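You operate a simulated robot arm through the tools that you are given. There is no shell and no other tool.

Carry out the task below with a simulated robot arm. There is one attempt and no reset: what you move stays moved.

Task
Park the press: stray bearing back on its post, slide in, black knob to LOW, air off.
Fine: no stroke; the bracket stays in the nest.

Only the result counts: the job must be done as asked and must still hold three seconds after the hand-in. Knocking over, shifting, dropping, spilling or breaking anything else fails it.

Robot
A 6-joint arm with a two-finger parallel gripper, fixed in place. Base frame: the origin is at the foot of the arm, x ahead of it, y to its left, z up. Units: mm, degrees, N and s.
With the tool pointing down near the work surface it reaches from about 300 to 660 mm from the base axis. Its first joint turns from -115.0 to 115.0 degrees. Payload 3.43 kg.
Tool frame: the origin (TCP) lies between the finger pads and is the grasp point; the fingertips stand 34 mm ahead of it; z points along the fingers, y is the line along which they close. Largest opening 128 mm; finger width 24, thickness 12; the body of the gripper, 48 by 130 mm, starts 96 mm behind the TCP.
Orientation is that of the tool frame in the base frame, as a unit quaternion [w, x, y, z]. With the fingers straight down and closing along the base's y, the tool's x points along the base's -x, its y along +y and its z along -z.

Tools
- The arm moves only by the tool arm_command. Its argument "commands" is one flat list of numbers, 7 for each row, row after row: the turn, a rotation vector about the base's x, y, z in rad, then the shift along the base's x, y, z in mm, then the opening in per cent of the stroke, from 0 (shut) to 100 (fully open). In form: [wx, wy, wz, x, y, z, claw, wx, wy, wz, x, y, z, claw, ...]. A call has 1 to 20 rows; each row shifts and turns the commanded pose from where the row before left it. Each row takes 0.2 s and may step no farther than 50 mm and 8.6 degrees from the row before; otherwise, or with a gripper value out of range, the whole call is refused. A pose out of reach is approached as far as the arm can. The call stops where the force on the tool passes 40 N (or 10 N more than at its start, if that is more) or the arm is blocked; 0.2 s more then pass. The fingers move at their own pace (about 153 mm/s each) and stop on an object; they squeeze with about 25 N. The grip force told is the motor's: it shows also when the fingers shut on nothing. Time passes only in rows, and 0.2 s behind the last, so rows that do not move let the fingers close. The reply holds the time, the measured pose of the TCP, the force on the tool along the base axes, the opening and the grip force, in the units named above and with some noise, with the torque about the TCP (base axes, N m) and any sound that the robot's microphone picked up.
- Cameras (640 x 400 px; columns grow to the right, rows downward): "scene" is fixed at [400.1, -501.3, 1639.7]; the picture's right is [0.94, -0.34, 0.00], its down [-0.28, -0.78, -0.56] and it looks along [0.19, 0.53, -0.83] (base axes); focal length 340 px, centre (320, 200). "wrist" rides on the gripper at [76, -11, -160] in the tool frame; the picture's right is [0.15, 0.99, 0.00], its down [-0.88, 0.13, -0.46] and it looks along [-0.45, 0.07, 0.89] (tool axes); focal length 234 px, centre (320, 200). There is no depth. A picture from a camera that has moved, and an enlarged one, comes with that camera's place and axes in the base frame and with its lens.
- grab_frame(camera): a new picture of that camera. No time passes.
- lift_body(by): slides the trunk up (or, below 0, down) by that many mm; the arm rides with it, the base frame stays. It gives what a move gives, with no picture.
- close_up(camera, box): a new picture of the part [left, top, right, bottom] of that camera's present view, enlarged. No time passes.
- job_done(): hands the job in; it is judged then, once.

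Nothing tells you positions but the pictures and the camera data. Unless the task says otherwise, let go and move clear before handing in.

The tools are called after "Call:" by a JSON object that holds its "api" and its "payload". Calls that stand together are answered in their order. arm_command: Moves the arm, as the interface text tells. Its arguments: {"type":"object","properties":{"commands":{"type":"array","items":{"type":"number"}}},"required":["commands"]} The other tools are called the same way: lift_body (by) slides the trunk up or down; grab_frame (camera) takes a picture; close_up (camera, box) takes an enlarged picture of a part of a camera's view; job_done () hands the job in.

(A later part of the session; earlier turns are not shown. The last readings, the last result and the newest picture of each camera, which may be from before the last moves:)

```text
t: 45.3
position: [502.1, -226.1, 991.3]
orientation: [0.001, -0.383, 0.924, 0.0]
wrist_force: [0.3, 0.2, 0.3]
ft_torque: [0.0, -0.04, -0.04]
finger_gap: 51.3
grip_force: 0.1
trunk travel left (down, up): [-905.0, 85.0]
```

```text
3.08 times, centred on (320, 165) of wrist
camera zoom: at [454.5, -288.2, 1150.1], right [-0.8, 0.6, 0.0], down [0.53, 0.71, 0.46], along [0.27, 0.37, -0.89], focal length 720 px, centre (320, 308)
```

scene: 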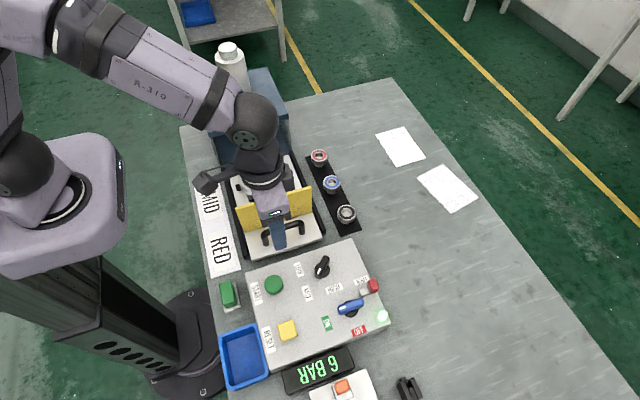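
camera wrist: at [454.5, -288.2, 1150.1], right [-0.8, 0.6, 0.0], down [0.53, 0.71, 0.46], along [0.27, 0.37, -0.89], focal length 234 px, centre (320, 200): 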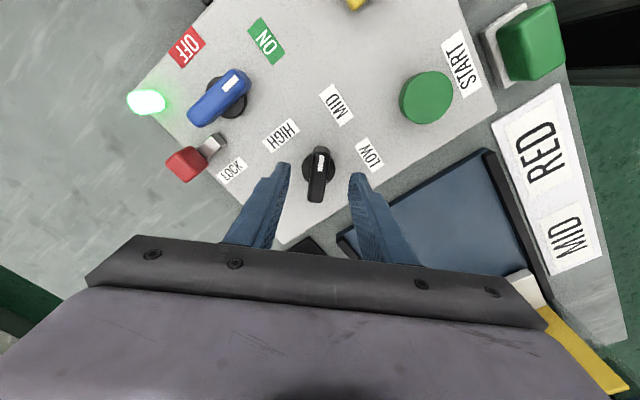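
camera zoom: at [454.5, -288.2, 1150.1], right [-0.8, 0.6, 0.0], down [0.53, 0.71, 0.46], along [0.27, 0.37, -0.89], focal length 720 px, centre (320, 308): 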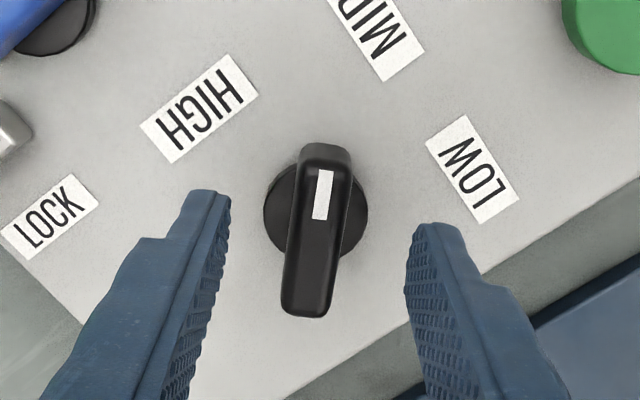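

The lever is centred between the fingers. I'll lower onto it and close.

Call:
{"api": "arm_command", "payload": {"commands": [0, 0, 0, 0, 0, -10, 40, 0, 0, 0, 0, 0, -8, 40, 0, 0, 0, 0, 0, 0, 40]}}

Call:
{"api": "arm_command", "payload": {"commands": [0, 0, 0, 0, 0, 0, 25, 0, 0, 0, 0, 0, 0, 12, 0, 0, 0, 0, 0, 0, 5, 0, 0, 0, 0, 0, 0, 5]}}

Call:
{"api": "close_up", "payload": {"camera": "wrist", "box": [240, 100, 400, 230]}}

```text
t: 46.1
position: [502.9, -225.6, 973.9]
orientation: [0.001, -0.383, 0.924, 0.001]
wrist_force: [0.1, -0.2, 0.6]
ft_torque: [0.01, -0.01, -0.01]
finger_gap: 51.1
grip_force: 0.1
trunk travel left (down, up): [-905.0, 85.0]
```

```text
t: 47.1
position: [503.5, -225.9, 974.7]
orientation: [0.002, -0.383, 0.924, -0.001]
wrist_force: [4.5, -4.9, -0.1]
ft_torque: [0.09, 0.16, 0.01]
finger_gap: 15.7
grip_force: 45.0
trunk travel left (down, up): [-905.0, 85.0]
```

```text
3.08 times, centred on (320, 165) of wrist
camera zoom: at [455.8, -288.3, 1131.9], right [-0.8, 0.6, 0.0], down [0.53, 0.71, 0.46], along [0.28, 0.37, -0.89], focal length 720 px, centre (320, 308)
```

zoom: 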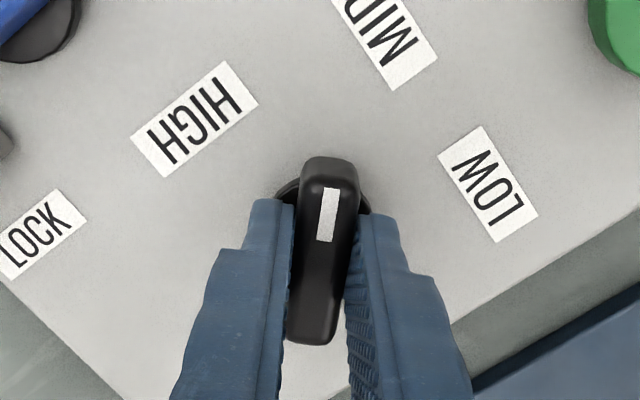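

The knob is gripped at a 15.7 mm gap. I'll start turning clockwise (seen from above) toward LOW, watching torque and sound.

Call:
{"api": "arm_command", "payload": {"commands": [0, 0, 0, 0.5, -0.5, 0, 5, 0, 0, -0.1, 0, 0, 0, 5, 0, 0, -0.1, 0, 0, 0, 5, 0, 0, -0.1, 0, 0, 0, 5]}}

Call:
{"api": "close_up", "payload": {"camera": "wrist", "box": [240, 100, 400, 230]}}

```text
t: 48.1
position: [503.5, -225.1, 973.2]
orientation: [0.001, -0.24, 0.971, -0.001]
wrist_force: [2.1, -3.5, 0.9]
ft_torque: [0.62, -0.73, 0.0]
finger_gap: 15.7
grip_force: 45.2
trunk travel left (down, up): [-905.0, 85.0]
```

```text
3.08 times, centred on (320, 165) of wrist
camera zoom: at [439.6, -271.7, 1132.0], right [-0.59, 0.81, 0.0], down [0.72, 0.52, 0.46], along [0.37, 0.27, -0.89], focal length 720 px, centre (320, 308)
```

zoom: 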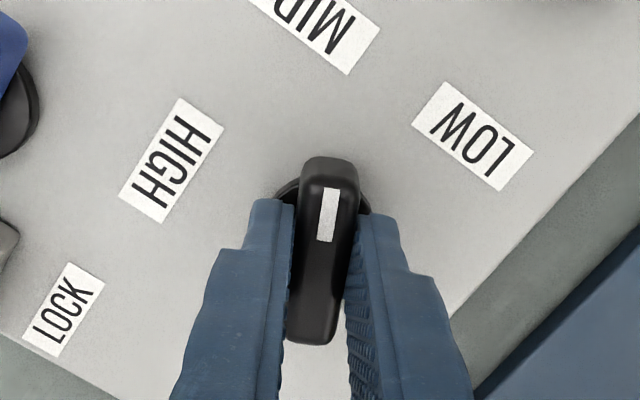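

The knob turns freely with the gripper. I'll continue toward LOW in small steps, watching for a detent or end stop.

Call:
{"api": "arm_command", "payload": {"commands": [0, 0, -0.1, 0, 0, 0, 5, 0, 0, -0.1, 0, 0, 0, 5, 0, 0, -0.1, 0, 0, 0, 5]}}

Call:
{"api": "arm_command", "payload": {"commands": [0, 0, -0.1, 0, 0, 0, 5, 0, 0, -0.1, 0, 0, 0, 5]}}

Call:
{"api": "close_up", "payload": {"camera": "wrist", "box": [240, 100, 400, 230]}}

```text
t: 48.9
position: [503.3, -226.5, 973.5]
orientation: [0.001, -0.091, 0.996, -0.001]
wrist_force: [-0.7, 0.4, 1.5]
ft_torque: [0.44, -0.93, 0.0]
finger_gap: 15.5
grip_force: 44.9
trunk travel left (down, up): [-905.0, 85.0]
```

```text
t: 49.5
position: [503.7, -223.7, 973.1]
orientation: [0.0, 0.007, 1.0, -0.001]
wrist_force: [0.7, 3.9, 1.5]
ft_torque: [0.74, -0.4, 0.8]
finger_gap: 15.8
grip_force: 44.3
trunk travel left (down, up): [-905.0, 85.0]
```

```text
3.08 times, centred on (320, 165) of wrist
camera zoom: at [425.6, -235.4, 1132.0], right [-0.13, 0.99, 0.0], down [0.88, 0.12, 0.46], along [0.45, 0.06, -0.89], focal length 720 px, centre (320, 308)
```

zoom: 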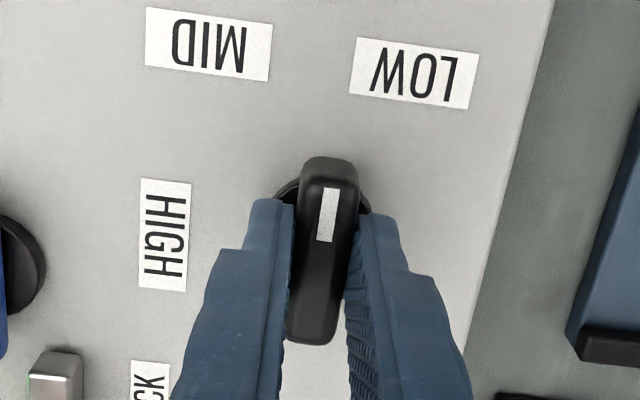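

The torque has risen to 0.8 N·m near 0°. I'll nudge a bit further to see whether this is a detent hump or an end stop.

Call:
{"api": "arm_command", "payload": {"commands": [0, 0, 0, 0, 0, 0, 5, 0, 0, 0, 0, 0, 0, 5]}}

Call:
{"api": "arm_command", "payload": {"commands": [0, 0, -0.05, 0, 0, 0, 5, 0, 0, 0, 0, 0, 0, 5]}}

Call:
{"api": "close_up", "payload": {"camera": "wrist", "box": [240, 100, 400, 230]}}

```text
t: 50.1
position: [503.1, -225.7, 972.9]
orientation: [0.001, 0.007, 1.0, -0.001]
wrist_force: [0.6, 6.0, 3.1]
ft_torque: [0.74, 0.27, 0.74]
finger_gap: 15.4
grip_force: 44.6
trunk travel left (down, up): [-905.0, 85.0]
```

```text
t: 50.7
position: [501.5, -224.9, 973.0]
orientation: [0.001, 0.032, 0.999, -0.002]
wrist_force: [-0.4, 5.2, 6.8]
ft_torque: [0.64, 0.76, 1.43]
finger_gap: 16.5
grip_force: 45.2
trunk travel left (down, up): [-905.0, 85.0]
```

```text
3.08 times, centred on (320, 165) of wrist
camera zoom: at [424.9, -231.3, 1132.0], right [-0.08, 1.0, 0.0], down [0.89, 0.07, 0.46], along [0.46, 0.03, -0.89], focal length 720 px, centre (320, 308)
```

zoom: 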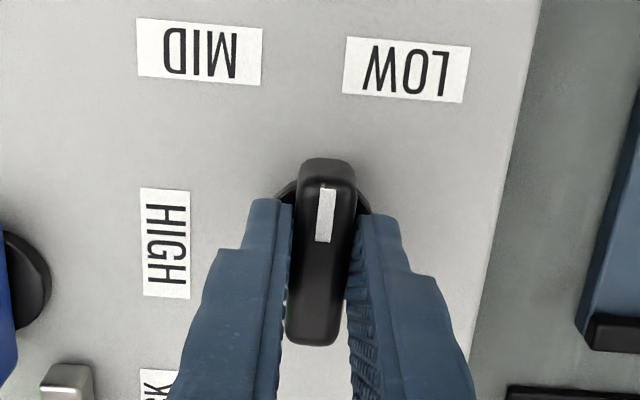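

Torque climbs linearly past 0° while the lever stays put, so the end stop is at about 0°, with the pointer along -x. I'll relieve the over-rotation, release and look at where the pointer sits.

Call:
{"api": "arm_command", "payload": {"commands": [0, 0, 0.05, 0, 0, 0, 5, 0, 0, 0, 0, 0, 0, 15, 0, 0, 0, 0, 0, 0, 30, 0, 0, 0, 0, 0, 0, 35]}}

Call:
{"api": "arm_command", "payload": {"commands": [0, 0, 0, 0, 0, 25, 40, 0, 0, 0, 0, 0, 40, 50, 0, 0, 0, -30, 0, 20, 60]}}

Call:
{"api": "grab_frame", "payload": {"camera": "wrist"}}

Call:
{"api": "close_up", "payload": {"camera": "wrist", "box": [240, 100, 400, 230]}}

```text
t: 51.7
position: [502.8, -225.9, 974.2]
orientation: [0.001, 0.007, 1.0, 0.0]
wrist_force: [0.1, 0.1, -0.3]
ft_torque: [-0.03, -0.02, 0.02]
finger_gap: 44.9
grip_force: 0.1
trunk travel left (down, up): [-905.0, 85.0]
```

```text
t: 52.5
position: [474.4, -225.9, 1060.4]
orientation: [0.002, 0.007, 1.0, -0.001]
wrist_force: [-0.7, 0.1, -0.3]
ft_torque: [-0.02, -0.07, -0.01]
finger_gap: 76.7
grip_force: 0.0
trunk travel left (down, up): [-905.0, 85.0]
```

```text
taken
camera wrist: at [396.0, -235.2, 1219.0], right [-0.13, 0.99, 0.0], down [0.88, 0.12, 0.46], along [0.45, 0.06, -0.89], focal length 234 px, centre (320, 200)
```

wrist: 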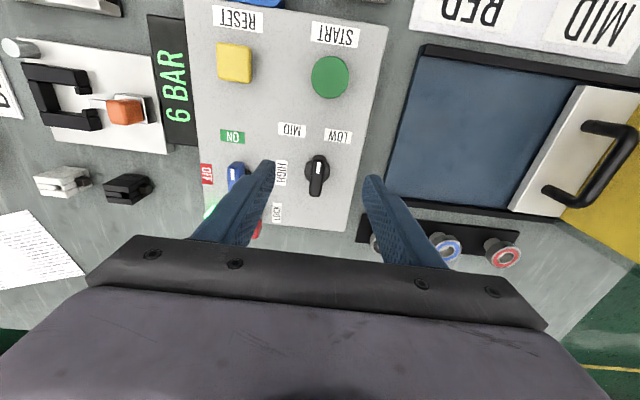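

```text
3.08 times, centred on (320, 165) of wrist
camera zoom: at [396.0, -235.2, 1219.0], right [-0.13, 0.99, 0.0], down [0.88, 0.12, 0.46], along [0.45, 0.06, -0.89], focal length 720 px, centre (320, 308)
```

zoom: 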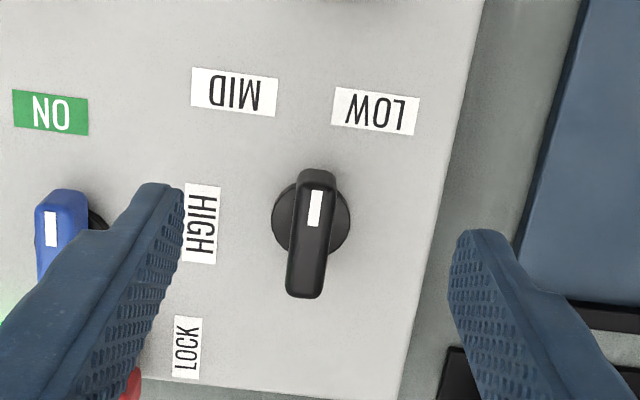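

The pointer now lies along -x after hitting resistance, but that is between the MID and LOW labels. I'll check the pressure display and the labels before deciding whether this is really LOW.

Call:
{"api": "close_up", "payload": {"camera": "scene", "box": [230, 240, 400, 400]}}

Call:
{"api": "close_up", "payload": {"camera": "wrist", "box": [130, 0, 370, 160]}}

```text
2.50 times, centred on (315, 320) of scene
camera zoom: at [400.1, -501.3, 1639.7], right [0.94, -0.34, 0.0], down [-0.28, -0.78, -0.56], along [0.19, 0.53, -0.83], focal length 849 px, centre (332, -100)
```

zoom: 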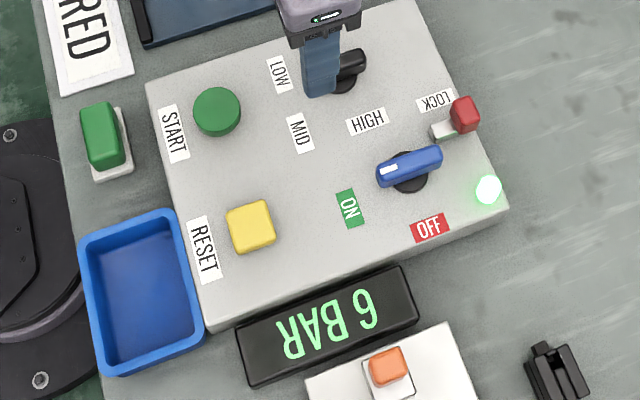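

```text
2.50 times, centred on (250, 80) of wrist
camera zoom: at [396.0, -235.2, 1219.0], right [-0.13, 0.99, 0.0], down [0.88, 0.12, 0.46], along [0.45, 0.06, -0.89], focal length 585 px, centre (495, 500)
```

zoom: 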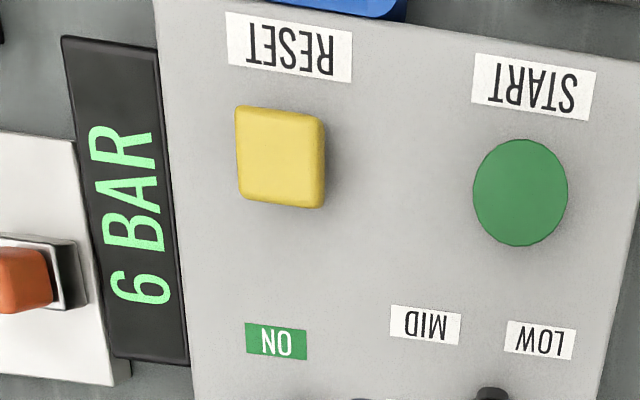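

The display shows supply pressure, which the knob doesn't affect. The knob turned exactly 45° and stopped hard with the pointer parallel to the valve's 0° direction, so it is at the LOW end of a 0/45/90° range. Next I'll look at the valve from directly above, including the bolt's clearance.

Call:
{"api": "arm_command", "payload": {"commands": [0, 0, 0, 10, -33, 0, 60, 0, 0, 0, 10, -33, 0, 60, 0, 0, 0, 5, -33, 0, 60]}}

Call:
{"api": "grab_frame", "payload": {"camera": "wrist"}}

Call:
{"api": "close_up", "payload": {"camera": "wrist", "box": [240, 100, 400, 230]}}

Call:
{"api": "close_up", "payload": {"camera": "scene", "box": [290, 235, 400, 340]}}

```text
t: 53.3
position: [501.0, -324.4, 1059.3]
orientation: [0.001, 0.008, 1.0, 0.0]
wrist_force: [0.0, -1.0, 0.1]
ft_torque: [0.04, -0.01, 0.01]
finger_gap: 76.8
grip_force: 0.1
trunk travel left (down, up): [-905.0, 85.0]
```

```text
taken
camera wrist: at [423.2, -336.1, 1218.3], right [-0.13, 0.99, 0.0], down [0.88, 0.12, 0.46], along [0.45, 0.06, -0.89], focal length 234 px, centre (320, 200)
```

wrist: 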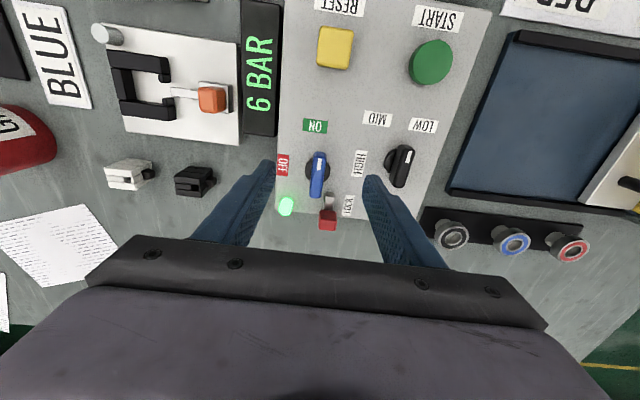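

```text
3.08 times, centred on (320, 165) of wrist
camera zoom: at [423.2, -336.1, 1218.3], right [-0.13, 0.99, 0.0], down [0.88, 0.12, 0.46], along [0.45, 0.06, -0.89], focal length 720 px, centre (320, 308)
```

zoom: 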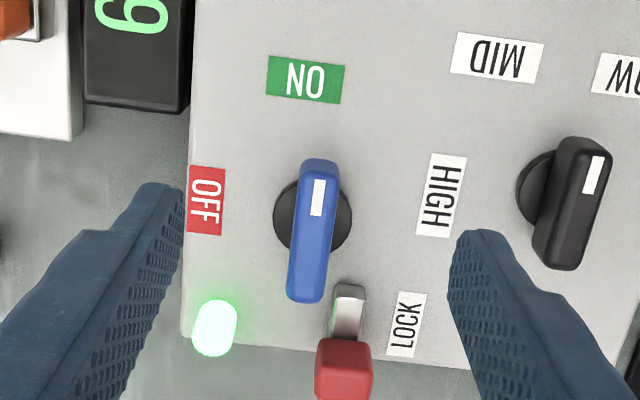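

```text
3.81 times, centred on (345, 288) of scene
camera zoom: at [400.1, -501.3, 1639.7], right [0.94, -0.34, 0.0], down [-0.28, -0.78, -0.56], along [0.19, 0.53, -0.83], focal length 1294 px, centre (225, -133)
```

zoom: 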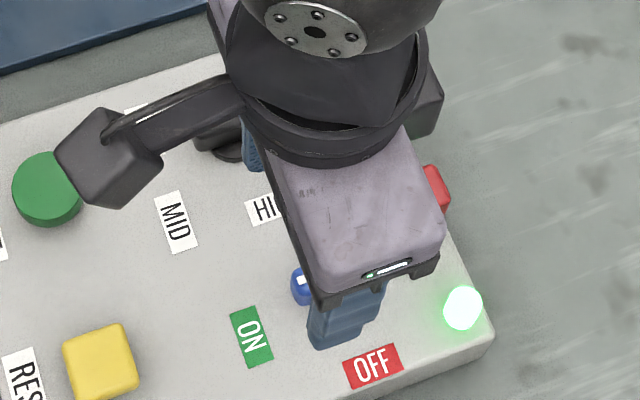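

The valve lever is parallel to the knob, so ON is at 0°. The lock bolt's tip sits right beside the lever's tail and may block it. I'll grip the lever and test with a gentle turn, stopping at the first resistance.

Call:
{"api": "arm_command", "payload": {"commands": [0, 0, 0.02, 15, 0.3, 0, 40, 0, 0, 0, 13.6, 0, -20, 40, 0, 0, 0, 0, 0, -30, 40, 0, 0, 0, 0, 0, -15, 40, 0, 0, 0, 0, 0, 0, 40]}}

Call:
{"api": "close_up", "payload": {"camera": "wrist", "box": [240, 100, 400, 230]}}

```text
t: 54.5
position: [528.7, -324.6, 993.9]
orientation: [0.001, -0.003, 1.0, 0.0]
wrist_force: [-0.1, 0.0, -0.4]
ft_torque: [-0.03, 0.01, -0.01]
finger_gap: 51.1
grip_force: 0.2
trunk travel left (down, up): [-905.0, 85.0]
```

```text
3.08 times, centred on (320, 165) of wrist
camera zoom: at [451.1, -336.1, 1152.9], right [-0.15, 0.99, 0.0], down [0.88, 0.14, 0.46], along [0.45, 0.07, -0.89], focal length 720 px, centre (320, 308)
```

zoom: 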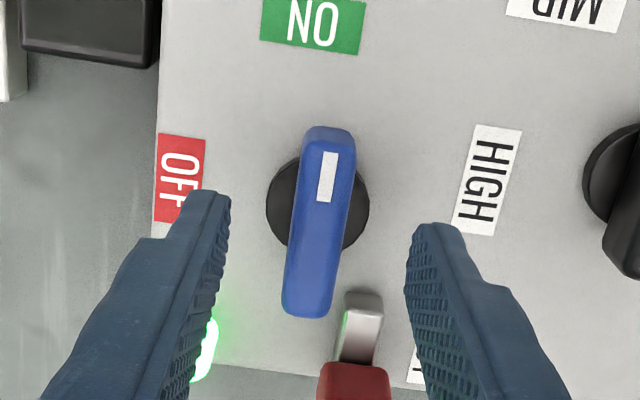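

The bolt tip ends level with the lever's tail, so it looks withdrawn. I'll shift 1 mm, lower over the lever and grip it.

Call:
{"api": "arm_command", "payload": {"commands": [0, 0, 0, 0, 1.0, -10, 40, 0, 0, 0, 0, 0, -9, 40, 0, 0, 0, 0, 0, 0, 40]}}

Call:
{"api": "arm_command", "payload": {"commands": [0, 0, 0, 0, 0, 0, 25, 0, 0, 0, 0, 0, 0, 12, 0, 0, 0, 0, 0, 0, 5, 0, 0, 0, 0, 0, 0, 5]}}

Call:
{"api": "close_up", "payload": {"camera": "wrist", "box": [240, 100, 400, 230]}}

```text
t: 55.3
position: [527.3, -321.8, 974.6]
orientation: [0.001, -0.003, 1.0, -0.001]
wrist_force: [-0.2, 0.1, -0.5]
ft_torque: [-0.02, 0.02, 0.0]
finger_gap: 51.1
grip_force: 0.1
trunk travel left (down, up): [-905.0, 85.0]
```

```text
t: 56.3
position: [529.9, -324.3, 974.0]
orientation: [0.001, -0.002, 1.0, -0.002]
wrist_force: [-1.2, -11.0, -0.7]
ft_torque: [-0.14, -0.1, -0.04]
finger_gap: 15.8
grip_force: 45.3
trunk travel left (down, up): [-905.0, 85.0]
```

```text
3.08 times, centred on (320, 165) of wrist
camera zoom: at [450.9, -336.7, 1132.9], right [-0.15, 0.99, 0.0], down [0.88, 0.14, 0.46], along [0.45, 0.07, -0.89], focal length 720 px, centre (320, 308)
```

zoom: 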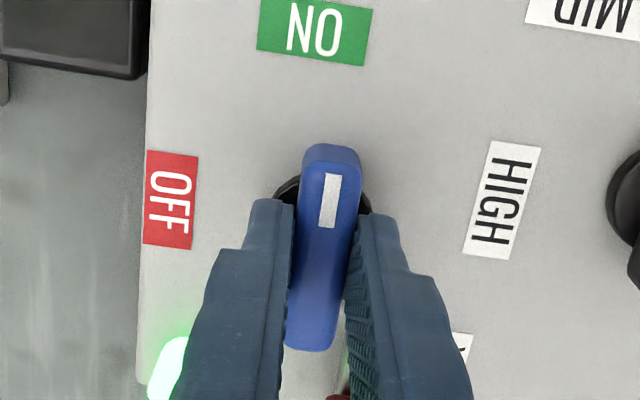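

Gripped, with an 11 N side load in -y. I'll relieve that with a 1.2 mm shift, then turn a first small amount toward OFF.

Call:
{"api": "arm_command", "payload": {"commands": [0, 0, 0, 0, -1.2, 0, 5, 0, 0, 0, 0, 0, 0, 5]}}

Call:
{"api": "arm_command", "payload": {"commands": [0, 0, 0.07, 0, 0, 0, 5, 0, 0, 0.07, 0, 0, 0, 5]}}

Call:
{"api": "close_up", "payload": {"camera": "wrist", "box": [240, 100, 400, 230]}}

```text
t: 56.9
position: [528.4, -324.7, 974.7]
orientation: [0.001, -0.003, 1.0, -0.001]
wrist_force: [2.0, -7.4, 2.3]
ft_torque: [-0.02, 0.23, 0.02]
finger_gap: 16.2
grip_force: 44.5
trunk travel left (down, up): [-905.0, 85.0]
```

```text
t: 57.5
position: [528.8, -324.4, 975.4]
orientation: [0.002, -0.072, 0.997, -0.001]
wrist_force: [3.8, -7.1, 3.7]
ft_torque: [0.09, 0.22, -0.03]
finger_gap: 15.9
grip_force: 45.1
trunk travel left (down, up): [-905.0, 85.0]
```

```text
3.08 times, centred on (320, 165) of wrist
camera zoom: at [453.3, -347.7, 1132.9], right [-0.29, 0.96, 0.0], down [0.85, 0.26, 0.46], along [0.44, 0.13, -0.89], focal length 720 px, centre (320, 308)
```

zoom: 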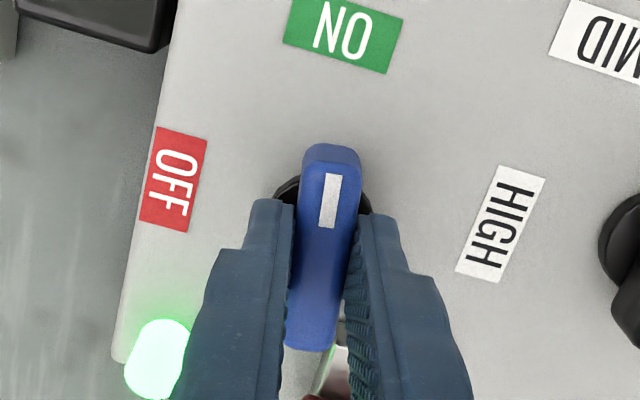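

It turned 8° with no resistance. I'll continue in small steps, watching for the bolt.

Call:
{"api": "arm_command", "payload": {"commands": [0, 0, 0.07, 0.2, -0.8, 0, 5, 0, 0, 0.07, 0, 0, 0, 5]}}

Call:
{"api": "arm_command", "payload": {"commands": [0, 0, 0.07, 0, 0, 0, 5, 0, 0, 0.07, 0, 0, 0, 5]}}

Call:
{"api": "close_up", "payload": {"camera": "wrist", "box": [240, 100, 400, 230]}}

```text
t: 58.1
position: [529.2, -326.3, 975.3]
orientation: [0.002, -0.143, 0.99, -0.001]
wrist_force: [7.2, -2.6, 4.4]
ft_torque: [0.08, 0.18, -0.05]
finger_gap: 16.0
grip_force: 45.0
trunk travel left (down, up): [-905.0, 85.0]
```

```text
t: 58.7
position: [528.4, -326.3, 973.7]
orientation: [0.002, -0.212, 0.977, -0.001]
wrist_force: [8.2, -1.8, 5.3]
ft_torque: [0.4, -0.3, -0.02]
finger_gap: 15.9
grip_force: 44.6
trunk travel left (down, up): [-905.0, 85.0]
```

```text
3.08 times, centred on (320, 165) of wrist
camera zoom: at [462.2, -367.5, 1132.9], right [-0.54, 0.84, 0.0], down [0.75, 0.48, 0.46], along [0.39, 0.25, -0.89], focal length 720 px, centre (320, 308)
```

zoom: 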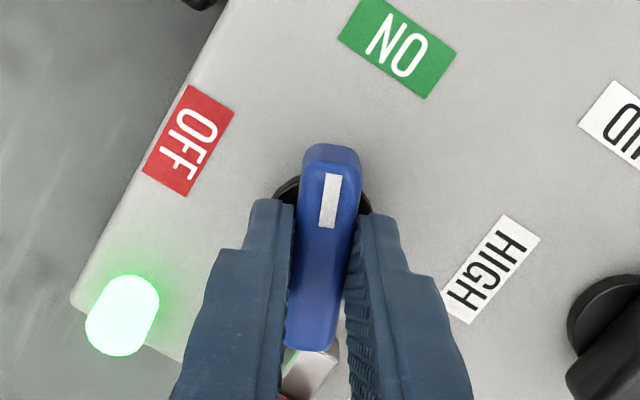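

Call:
{"api": "arm_command", "payload": {"commands": [0, 0, 0.07, 0.8, 0, 0, 5, 0, 0, 0, 0, 0, 0, 5]}}

Call:
{"api": "arm_command", "payload": {"commands": [0, 0, 0.07, 0, 0, 0, 5, 0, 0, 0, 0, 0, 0, 5]}}

Call:
{"api": "arm_command", "payload": {"commands": [0, 0, 0.07, 0, 0, 0, 5, 0, 0, 0.07, 0, 0, 0, 5]}}

Call:
{"api": "close_up", "payload": {"camera": "wrist", "box": [240, 100, 400, 230]}}

```text
t: 59.3
position: [527.3, -325.3, 973.7]
orientation: [0.002, -0.245, 0.97, -0.001]
wrist_force: [6.8, -2.6, 5.7]
ft_torque: [0.74, -1.03, 0.01]
finger_gap: 15.6
grip_force: 45.6
trunk travel left (down, up): [-905.0, 85.0]
```

```text
t: 59.9
position: [528.7, -326.0, 973.0]
orientation: [0.001, -0.278, 0.96, -0.001]
wrist_force: [5.9, -2.3, 5.0]
ft_torque: [0.83, -1.13, 0.01]
finger_gap: 15.8
grip_force: 45.6
trunk travel left (down, up): [-905.0, 85.0]
```

```text
t: 60.5
position: [528.9, -326.2, 974.0]
orientation: [0.001, -0.344, 0.939, -0.001]
wrist_force: [7.6, -4.0, 6.7]
ft_torque: [0.63, -0.54, 0.03]
finger_gap: 15.7
grip_force: 45.5
trunk travel left (down, up): [-905.0, 85.0]
```

```text
3.08 times, centred on (320, 165) of wrist
camera zoom: at [476.4, -384.0, 1133.0], right [-0.75, 0.66, 0.0], down [0.58, 0.67, 0.46], along [0.3, 0.34, -0.89], focal length 720 px, centre (320, 308)
```

zoom: 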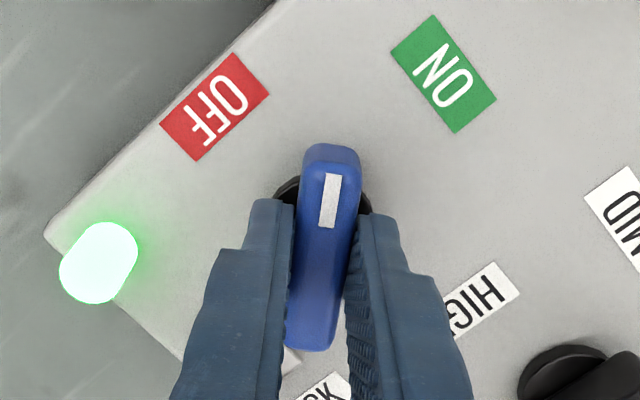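

The lever passed the bolt without touching it, so the lock was withdrawn. I'll keep turning toward OFF.

Call:
{"api": "arm_command", "payload": {"commands": [0, 0, 0.09, 0.5, -0.3, 0, 5, 0, 0, 0.09, 0, 0, 0, 5, 0, 0, 0.09, 0, 0, 0, 5]}}

Call:
{"api": "arm_command", "payload": {"commands": [0, 0, 0.09, 0, 0, 0, 5, 0, 0, 0.09, 0, 0, 0, 5, 0, 0, 0.09, 0, 0, 0, 5]}}

Call:
{"api": "close_up", "payload": {"camera": "wrist", "box": [240, 100, 400, 230]}}

```text
t: 61.3
position: [529.8, -326.5, 974.8]
orientation: [0.002, -0.469, 0.883, -0.001]
wrist_force: [7.4, -5.3, 7.8]
ft_torque: [0.58, -0.13, 0.0]
finger_gap: 15.8
grip_force: 45.2
trunk travel left (down, up): [-905.0, 85.0]
```

```text
t: 62.1
position: [529.8, -326.3, 974.9]
orientation: [0.002, -0.584, 0.812, -0.001]
wrist_force: [9.9, -4.0, 7.9]
ft_torque: [0.03, 0.02, -0.01]
finger_gap: 15.7
grip_force: 45.4
trunk travel left (down, up): [-905.0, 85.0]
```

```text
3.08 times, centred on (320, 165) of wrist
camera zoom: at [514.0, -402.5, 1133.0], right [-0.98, 0.18, 0.0], down [0.15, 0.88, 0.46], along [0.08, 0.45, -0.89], focal length 720 px, centre (320, 308)
```

zoom: 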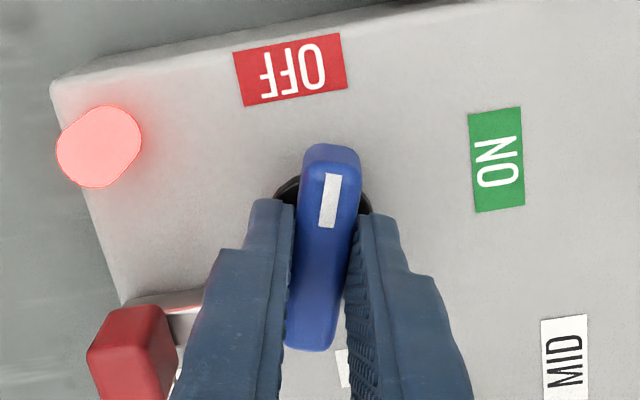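

The status light turned from green to red, so the valve has switched. I'll carry the lever on to the full OFF position at 90°.

Call:
{"api": "arm_command", "payload": {"commands": [0, 0, 0.07, 0.8, -0.2, 0, 5, 0, 0, 0.07, 0, 0, 0, 5]}}

Call:
{"api": "arm_command", "payload": {"commands": [0, 0, 0.06, 0, 0, 0, 5, 0, 0, 0.06, 0, 0, 0, 5]}}

Call:
{"api": "arm_command", "payload": {"commands": [0, 0, 0.04, 0, 0, 0, 5, 0, 0, 0, 0, 0, 0, 5]}}

Call:
{"api": "close_up", "payload": {"camera": "wrist", "box": [240, 100, 400, 230]}}

```text
t: 62.7
position: [530.9, -328.0, 975.2]
orientation: [0.002, -0.638, 0.77, -0.001]
wrist_force: [7.0, -3.8, 9.0]
ft_torque: [0.2, 0.07, 0.0]
finger_gap: 15.8
grip_force: 45.2
trunk travel left (down, up): [-905.0, 85.0]
```

```text
t: 63.3
position: [530.0, -326.4, 974.2]
orientation: [0.001, -0.684, 0.73, -0.001]
wrist_force: [7.9, -6.3, 11.2]
ft_torque: [0.4, 0.22, 0.03]
finger_gap: 15.7
grip_force: 44.9
trunk travel left (down, up): [-905.0, 85.0]
```

```text
t: 63.9
position: [529.5, -325.3, 974.8]
orientation: [0.002, -0.698, 0.716, -0.001]
wrist_force: [10.4, -6.1, 10.8]
ft_torque: [0.39, 0.09, 0.0]
finger_gap: 15.8
grip_force: 45.1
trunk travel left (down, up): [-905.0, 85.0]
```

```text
3.08 times, centred on (320, 165) of wrist
camera zoom: at [537.2, -403.3, 1133.0], right [-0.99, -0.12, 0.0], down [-0.11, 0.88, 0.46], along [-0.05, 0.45, -0.89], focal length 720 px, centre (320, 308)
```

zoom: 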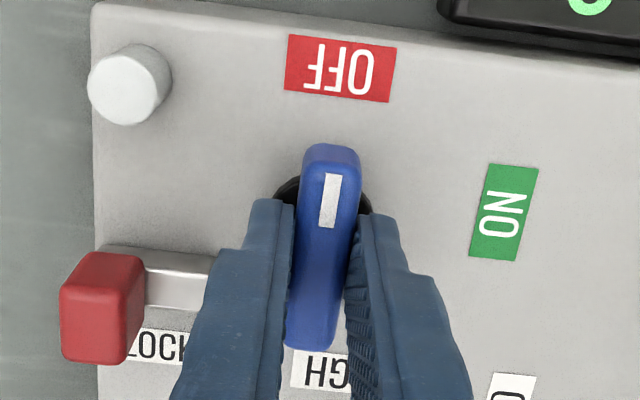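

The lever points straight at OFF and the panel light is now out. I'll check the display and nudge the last degree or two to reach the stop.

Call:
{"api": "arm_command", "payload": {"commands": [0, 0, 0.03, 0.5, 0, 0, 5, 0, 0, 0, 0, 0, 0, 5]}}

Call:
{"api": "close_up", "payload": {"camera": "scene", "box": [230, 240, 400, 400]}}

Call:
{"api": "grab_frame", "payload": {"camera": "wrist"}}

```text
t: 64.5
position: [529.8, -327.2, 975.0]
orientation: [-0.001, 0.709, -0.705, 0.0]
wrist_force: [6.4, -7.3, 9.0]
ft_torque: [-0.32, 0.11, -0.29]
finger_gap: 15.9
grip_force: 45.1
trunk travel left (down, up): [-905.0, 85.0]
```

```text
2.50 times, centred on (315, 320) of scene
camera zoom: at [400.1, -501.3, 1639.7], right [0.94, -0.34, 0.0], down [-0.28, -0.78, -0.56], along [0.19, 0.53, -0.83], focal length 849 px, centre (332, -100)
```

zoom: 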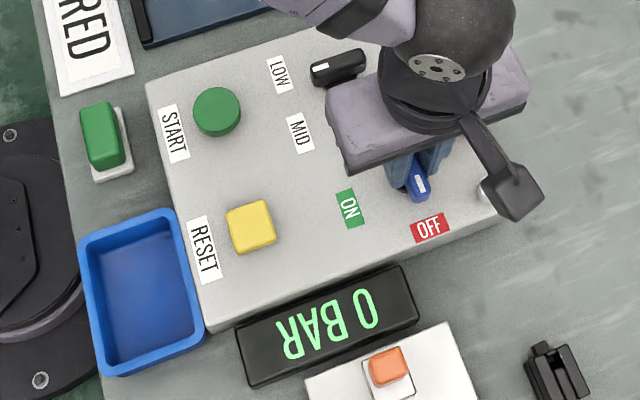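

```text
taken
camera wrist: at [539.7, -403.0, 1133.0], right [-0.99, -0.15, 0.0], down [-0.14, 0.88, 0.46], along [-0.07, 0.45, -0.89], focal length 234 px, centre (320, 200)
```

wrist: 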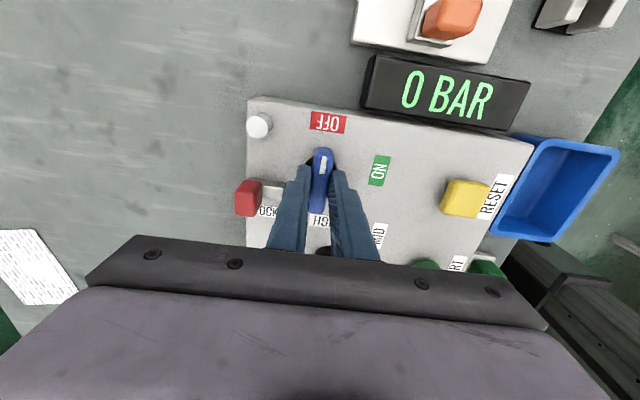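

The display now reads 0 BAR and the lever is at its 90° stop, so the air is off. I'll open just enough to release without touching the bolt, then rise.

Call:
{"api": "arm_command", "payload": {"commands": [0, 0, -0.01, 0, 0, 0, 14, 0, 0, 0, 0, 0, 0, 17, 0, 0, 0, 0, 0, 0, 17, 0, 0, 0, 0, 0, 10, 17, 0, 0, 0, 0, 0, 20, 17, 0, 0, 0, 0, 0, 30, 17, 0, 0, 0, 0, 0, 30, 30]}}

Call:
{"api": "grab_frame", "payload": {"camera": "wrist"}}

Call:
{"api": "close_up", "payload": {"camera": "wrist", "box": [220, 90, 420, 250]}}

```text
t: 66.1
position: [528.0, -323.4, 1065.8]
orientation: [0.001, -0.705, 0.709, -0.001]
wrist_force: [-1.6, -0.5, 0.0]
ft_torque: [-0.02, -0.01, -0.01]
finger_gap: 38.4
grip_force: 0.0
trunk travel left (down, up): [-905.0, 85.0]
```

```text
taken
camera wrist: at [537.4, -400.5, 1224.1], right [-0.99, -0.14, 0.0], down [-0.13, 0.88, 0.46], along [-0.06, 0.45, -0.89], focal length 234 px, centre (320, 200)
```

wrist: 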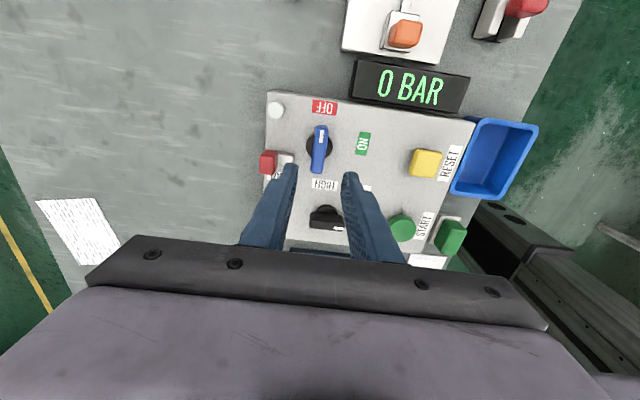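

```text
2.50 times, centred on (320, 170) of wrist
camera zoom: at [537.4, -400.5, 1224.1], right [-0.99, -0.14, 0.0], down [-0.13, 0.88, 0.46], along [-0.06, 0.45, -0.89], focal length 585 px, centre (320, 275)
```

zoom: 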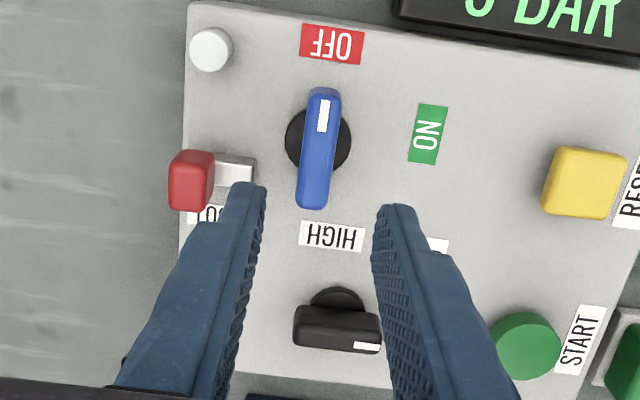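

The valve is released at OFF with 0 BAR. Now I'll go back over the black knob, unwinding the wrist, to double-check that it's fully at its LOW end.

Call:
{"api": "arm_command", "payload": {"commands": [0, 0, -0.142, -5, 9, 0, 50, 0, 0, -0.142, -5, 9, 0, 60, 0, 0, -0.142, -5, 9, 0, 60, 0, 0, -0.142, -5, 9, 0, 60, 0, 0, -0.142, -5, 9, 0, 60, 0, 0, -0.142, -5, 9, 0, 60, 0, 0, -0.142, -5, 9, 0, 60, 0, 0, -0.142, -5, 9, 0, 60, 0, 0, -0.142, -5, 9, 0, 60, 0, 0, -0.142, -5, 9, 0, 60, 0, 0, -0.14, -5, 9, 0, 60]}}

Call:
{"api": "grab_frame", "payload": {"camera": "wrist"}}

Call:
{"api": "close_up", "payload": {"camera": "wrist", "box": [220, 80, 420, 230]}}

Call:
{"api": "close_up", "payload": {"camera": "scene", "box": [230, 235, 410, 350]}}

```text
t: 68.5
position: [474.3, -226.7, 1063.9]
orientation: [0.002, -0.002, 1.0, -0.002]
wrist_force: [0.2, 0.5, -0.4]
ft_torque: [-0.03, -0.03, 0.0]
finger_gap: 76.9
grip_force: 0.1
trunk travel left (down, up): [-905.0, 85.0]
```

```text
taken
camera wrist: at [397.2, -237.8, 1222.7], right [-0.15, 0.99, 0.0], down [0.88, 0.13, 0.46], along [0.45, 0.07, -0.89], focal length 234 px, centre (320, 200)
```

wrist: 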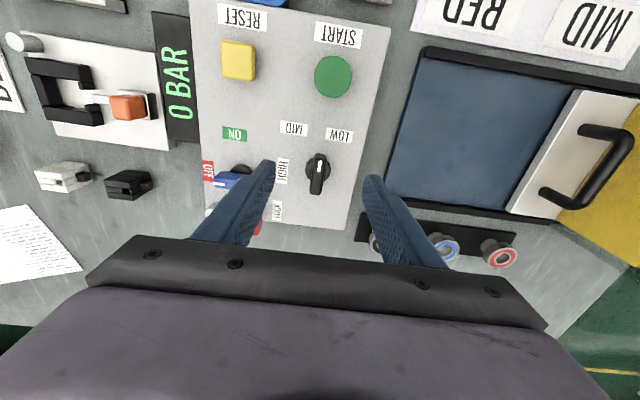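

```text
2.67 times, centred on (320, 155) of wrist
camera zoom: at [397.2, -237.8, 1222.7], right [-0.15, 0.99, 0.0], down [0.88, 0.13, 0.46], along [0.45, 0.07, -0.89], focal length 624 px, centre (320, 320)
```

zoom: 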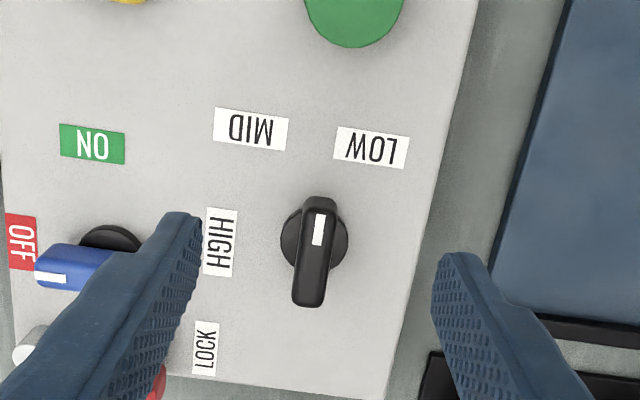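

```text
3.48 times, centred on (320, 292) of scene
camera zoom: at [400.1, -501.3, 1639.7], right [0.94, -0.34, 0.0], down [-0.28, -0.78, -0.56], along [0.19, 0.53, -0.83], focal length 1182 px, centre (320, -122)
```

zoom: 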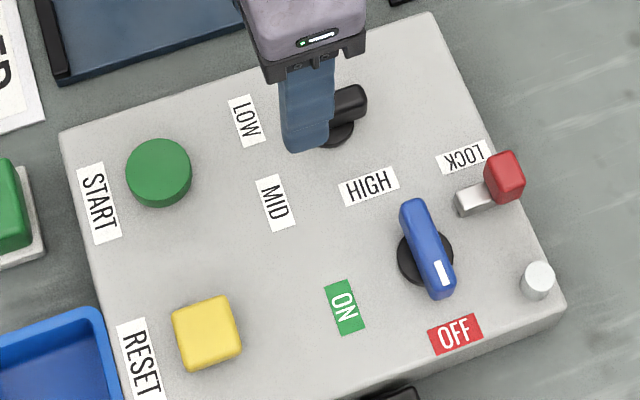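

The pointer still sits at its stop, just short of the LOW label. To be sure nothing was interlocking it while air was on, I'll re-grip gently and test once more toward LOW.

Call:
{"api": "arm_command", "payload": {"commands": [0, 0, 0, 14, 0.5, 0, 40, 0, 0, 0, 14, 0.5, -20, 40, 0, 0, 0, 0, 0, -30, 40, 0, 0, 0, 0, 0, -20, 40, 0, 0, 0, 0, 0, -18, 40, 0, 0, 0, 0, 0, 0, 40]}}

Call:
{"api": "close_up", "payload": {"camera": "wrist", "box": [240, 100, 400, 230]}}

```text
t: 69.9
position: [503.4, -224.7, 977.2]
orientation: [0.001, -0.003, 1.0, -0.001]
wrist_force: [0.1, -0.4, 0.3]
ft_torque: [0.0, 0.0, 0.02]
finger_gap: 51.1
grip_force: 0.0
trunk travel left (down, up): [-905.0, 85.0]
```

```text
3.08 times, centred on (320, 165) of wrist
camera zoom: at [425.8, -236.8, 1135.4], right [-0.15, 0.99, 0.0], down [0.88, 0.14, 0.46], along [0.45, 0.07, -0.89], focal length 720 px, centre (320, 308)
```

zoom: 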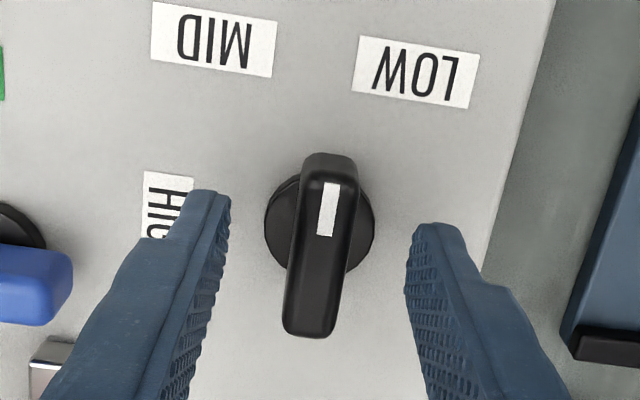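

Call:
{"api": "arm_command", "payload": {"commands": [0, 0, 0, 0, 0, 0, 25, 0, 0, 0, 0, 0, 0, 12, 0, 0, 0, 0, 0, 0, 5, 0, 0, 0, 0, 0, 0, 5]}}

Call:
{"api": "arm_command", "payload": {"commands": [0, 0, -0.03, 0, 0, 0, 5, 0, 0, 0, 0, 0, 0, 5]}}

Call:
{"api": "close_up", "payload": {"camera": "wrist", "box": [240, 100, 400, 230]}}

```text
t: 70.9
position: [503.2, -225.8, 977.0]
orientation: [0.001, -0.003, 1.0, -0.001]
wrist_force: [-0.6, 0.7, -1.4]
ft_torque: [0.22, -0.1, 0.02]
finger_gap: 15.6
grip_force: 45.3
trunk travel left (down, up): [-905.0, 85.0]
```

```text
t: 71.5
position: [503.0, -224.6, 977.5]
orientation: [0.001, 0.011, 1.0, -0.002]
wrist_force: [1.0, 2.9, 1.6]
ft_torque: [0.52, 0.01, 1.2]
finger_gap: 15.5
grip_force: 45.0
trunk travel left (down, up): [-905.0, 85.0]
```

```text
3.08 times, centred on (320, 165) of wrist
camera zoom: at [425.8, -234.6, 1135.4], right [-0.12, 0.99, 0.0], down [0.88, 0.11, 0.46], along [0.45, 0.05, -0.89], focal length 720 px, centre (320, 308)
```

zoom: 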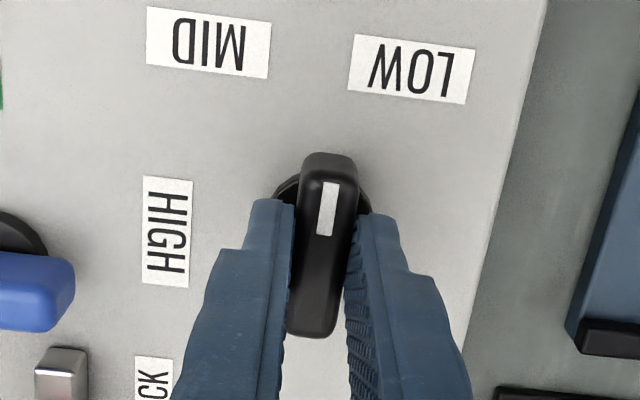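

The knob meets a hard stop right at 0° even with air off, so it's fully at its LOW end. I'll relieve the load, release and retreat.

Call:
{"api": "arm_command", "payload": {"commands": [0, 0, 0.025, 0, 0, 0, 5, 0, 0, 0, 0, 0, 0, 14, 0, 0, 0, 0, 0, 0, 25, 0, 0, 0, 0, 0, 0, 30, 0, 0, 0, 0, 0, 15, 30, 0, 0, 0, 0, 0, 30, 30, 0, 0, 0, 0, 0, 40, 30, 0, 0, 0, -40, 0, 20, 40, 0, 0, 0, -45, 0, 15, 40, 0, 0, 0, -45, 0, 0, 40]}}

Call:
{"api": "grab_frame", "payload": {"camera": "scene"}}

Call:
{"api": "grab_frame", "payload": {"camera": "wrist"}}

```text
t: 73.7
position: [369.9, -226.6, 1096.9]
orientation: [0.001, 0.0, 1.0, -0.001]
wrist_force: [-0.5, 0.3, 0.0]
ft_torque: [-0.02, -0.04, 0.0]
finger_gap: 51.3
grip_force: 0.1
trunk travel left (down, up): [-905.0, 85.0]
```

```text
taken
```

scene: 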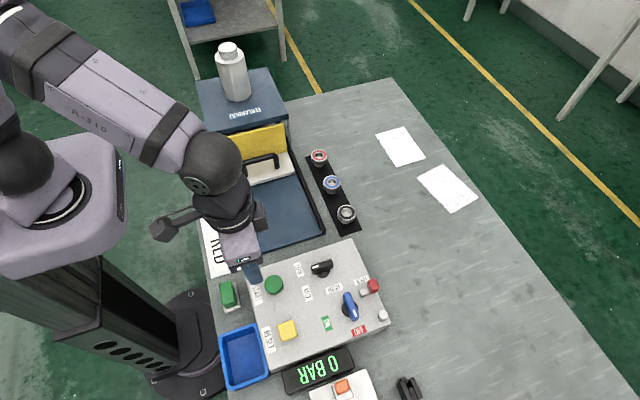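

```text
taken
camera wrist: at [291.7, -237.6, 1254.9], right [-0.15, 0.99, 0.0], down [0.88, 0.13, 0.46], along [0.45, 0.06, -0.89], focal length 234 px, centre (320, 200)
```

wrist: 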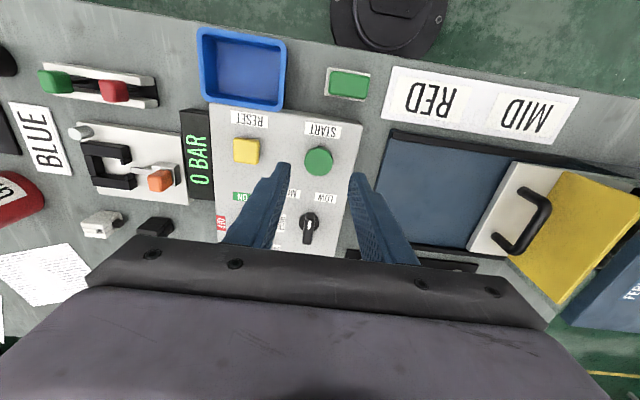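

I'll do a final check of the press, the rack and the panel with the arm out of the way.

Call:
{"api": "close_up", "payload": {"camera": "scene", "box": [190, 80, 370, 260]}}

Call:
{"api": "close_up", "payload": {"camera": "scene", "box": [225, 105, 305, 165]}}

Call:
{"api": "close_up", "payload": {"camera": "scene", "box": [230, 235, 410, 350]}}

Call:
{"api": "close_up", "payload": {"camera": "scene", "box": [300, 140, 370, 240]}}

```text
2.22 times, centred on (280, 170) of scene
camera zoom: at [400.1, -501.3, 1639.7], right [0.94, -0.34, 0.0], down [-0.28, -0.78, -0.56], along [0.19, 0.53, -0.83], focal length 755 px, centre (409, 267)
```

zoom: 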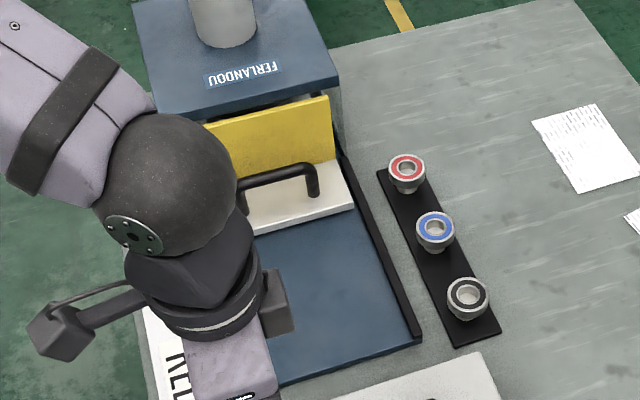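

```text
6.67 times, centred on (265, 135) of scene
camera zoom: at [400.1, -501.3, 1639.7], right [0.94, -0.34, 0.0], down [-0.28, -0.78, -0.56], along [0.19, 0.53, -0.83], focal length 2265 px, centre (687, 633)
```

zoom: 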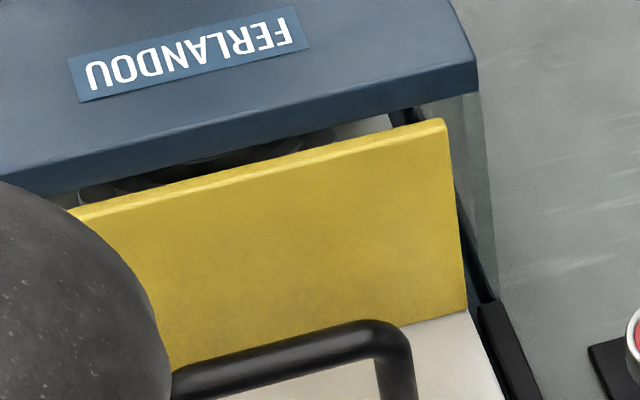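

```text
3.48 times, centred on (320, 292) of scene
camera zoom: at [400.1, -501.3, 1639.7], right [0.94, -0.34, 0.0], down [-0.28, -0.78, -0.56], along [0.19, 0.53, -0.83], focal length 1182 px, centre (320, -122)
```

zoom: 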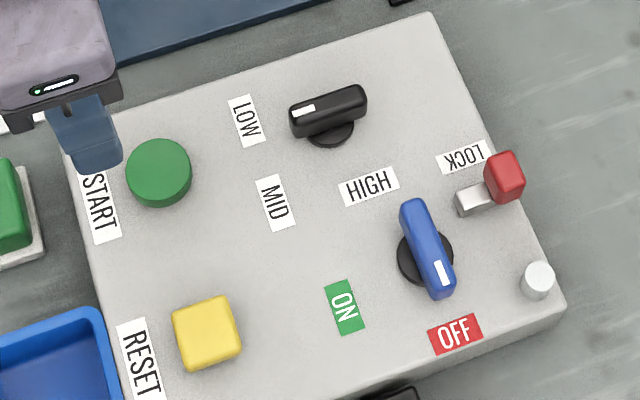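

```text
4.00 times, centred on (335, 190) of scene
camera zoom: at [400.1, -501.3, 1639.7], right [0.94, -0.34, 0.0], down [-0.28, -0.78, -0.56], along [0.19, 0.53, -0.83], focal length 1359 px, centre (260, 240)
```

zoom: 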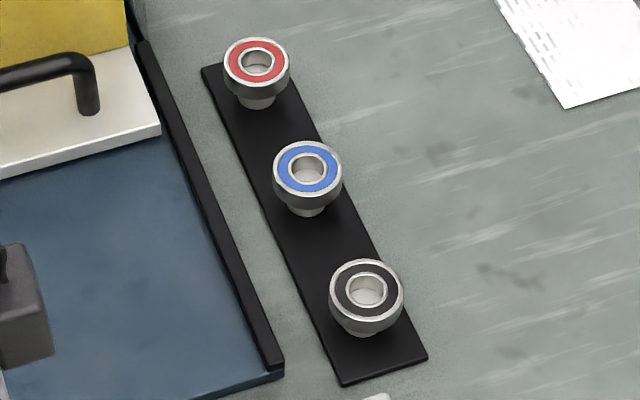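

Everything looks right: the knob points to LOW, the valve to OFF, and the bearing is seated. To be sure the slide hasn't rebounded from its stop, I'll return to the handle and check it with a gentle touch.

Call:
{"api": "arm_command", "payload": {"commands": [0, 0, 0, 10.5, 40, 0, 20, 0, 0, 0, 10.5, 40, 0, 0, 0, 0, 0, 10.5, 40, 0, 0, 0, 0, 0, 10.5, 40, 0, 0, 0, 0, 0, 10.5, 40, 0, 0, 0, 0, 0, 10.5, 40, 0, 0, 0, 0, 0, 10, 44, 0, 0, 0, 0, 0, 0, 0, -35, 0, 0, 0, 0, 0, 0, -35, 0]}}

Call:
{"api": "grab_frame", "payload": {"camera": "wrist"}}

```text
t: 75.7
position: [446.7, 59.4, 1024.0]
orientation: [0.001, 0.001, 1.0, -0.001]
wrist_force: [0.7, -0.7, 0.2]
ft_torque: [-0.02, -0.02, -0.02]
finger_gap: 0.1
grip_force: 25.3
trunk travel left (down, up): [-905.0, 85.0]
```

```text
taken
camera wrist: at [369.1, 47.7, 1182.6], right [-0.15, 0.99, 0.0], down [0.88, 0.13, 0.46], along [0.45, 0.06, -0.89], focal length 234 px, centre (320, 200)
```

wrist: 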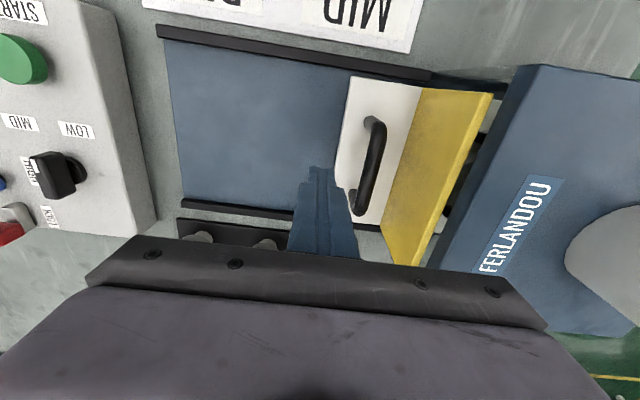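

Call:
{"api": "arm_command", "payload": {"commands": [0, 0, 0, -2, 0, -25, 0, 0, 0, 0, 0, 0, -22, 0, 0, 0, 0, 0, 8, 0, 0, 0, 0, 0, 0, 8, 0, 0, 0, 0, 0, 0, 4, 0, 0]}}

Call:
{"api": "arm_command", "payload": {"commands": [0, 0, 0, 0, 3, 0, 0, 0, 0, 0, 0, 2, 0, 0]}}

Call:
{"api": "grab_frame", "payload": {"camera": "wrist"}}

```text
t: 76.9
position: [444.9, 78.2, 979.9]
orientation: [0.0, 0.001, 1.0, -0.001]
wrist_force: [0.5, 0.3, 0.2]
ft_torque: [-0.01, 0.02, 0.0]
finger_gap: 0.1
grip_force: 24.6
trunk travel left (down, up): [-905.0, 85.0]
```

```text
t: 77.5
position: [444.5, 83.4, 980.5]
orientation: [0.001, 0.001, 1.0, 0.0]
wrist_force: [-0.3, 0.3, 0.0]
ft_torque: [0.03, 0.02, 0.01]
finger_gap: 0.1
grip_force: 24.7
trunk travel left (down, up): [-905.0, 85.0]
```

```text
taken
camera wrist: at [366.7, 71.9, 1138.5], right [-0.15, 0.99, 0.0], down [0.88, 0.13, 0.46], along [0.45, 0.06, -0.89], focal length 234 px, centre (320, 200)
```

wrist: 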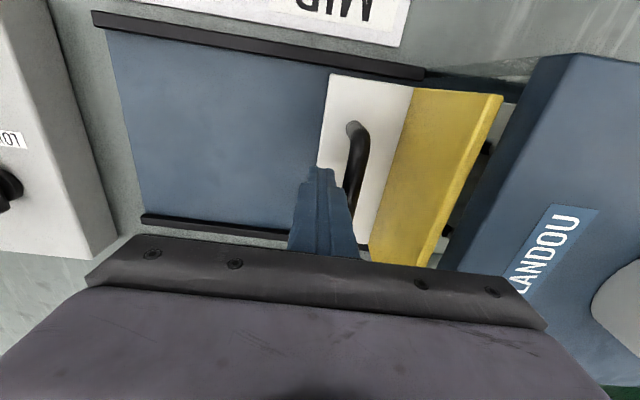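

No contact yet, so I'll continue in 2 mm steps.

Call:
{"api": "arm_command", "payload": {"commands": [0, 0, 0, 0, 2, 0, 0, 0, 0, 0, 0, 2, 0, 0]}}

Call:
{"api": "arm_command", "payload": {"commands": [0, 0, 0, 0, 1.5, 0, 0, 0, 0, 0, 0, 1.5, 0, 0]}}

Call:
{"api": "arm_command", "payload": {"commands": [0, 0, 0, 0, 1.5, 0, 0, 0, 0, 0, 0, 1, 0, 0]}}

```text
t: 78.1
position: [442.8, 87.7, 978.8]
orientation: [0.0, 0.0, 1.0, -0.001]
wrist_force: [0.1, -0.1, 0.7]
ft_torque: [0.01, -0.01, -0.01]
finger_gap: 0.0
grip_force: 25.0
trunk travel left (down, up): [-905.0, 85.0]
```

```text
t: 78.7
position: [444.8, 91.9, 978.8]
orientation: [0.0, 0.0, 1.0, 0.0]
wrist_force: [-1.3, 0.3, 0.9]
ft_torque: [-0.04, 0.01, 0.03]
finger_gap: 0.0
grip_force: 24.7
trunk travel left (down, up): [-905.0, 85.0]
```

```text
t: 79.3
position: [445.0, 91.9, 978.3]
orientation: [0.0, 0.001, 1.0, 0.0]
wrist_force: [0.5, -4.5, 1.1]
ft_torque: [-0.11, 0.0, -0.01]
finger_gap: 0.0
grip_force: 25.4
trunk travel left (down, up): [-905.0, 85.0]
```

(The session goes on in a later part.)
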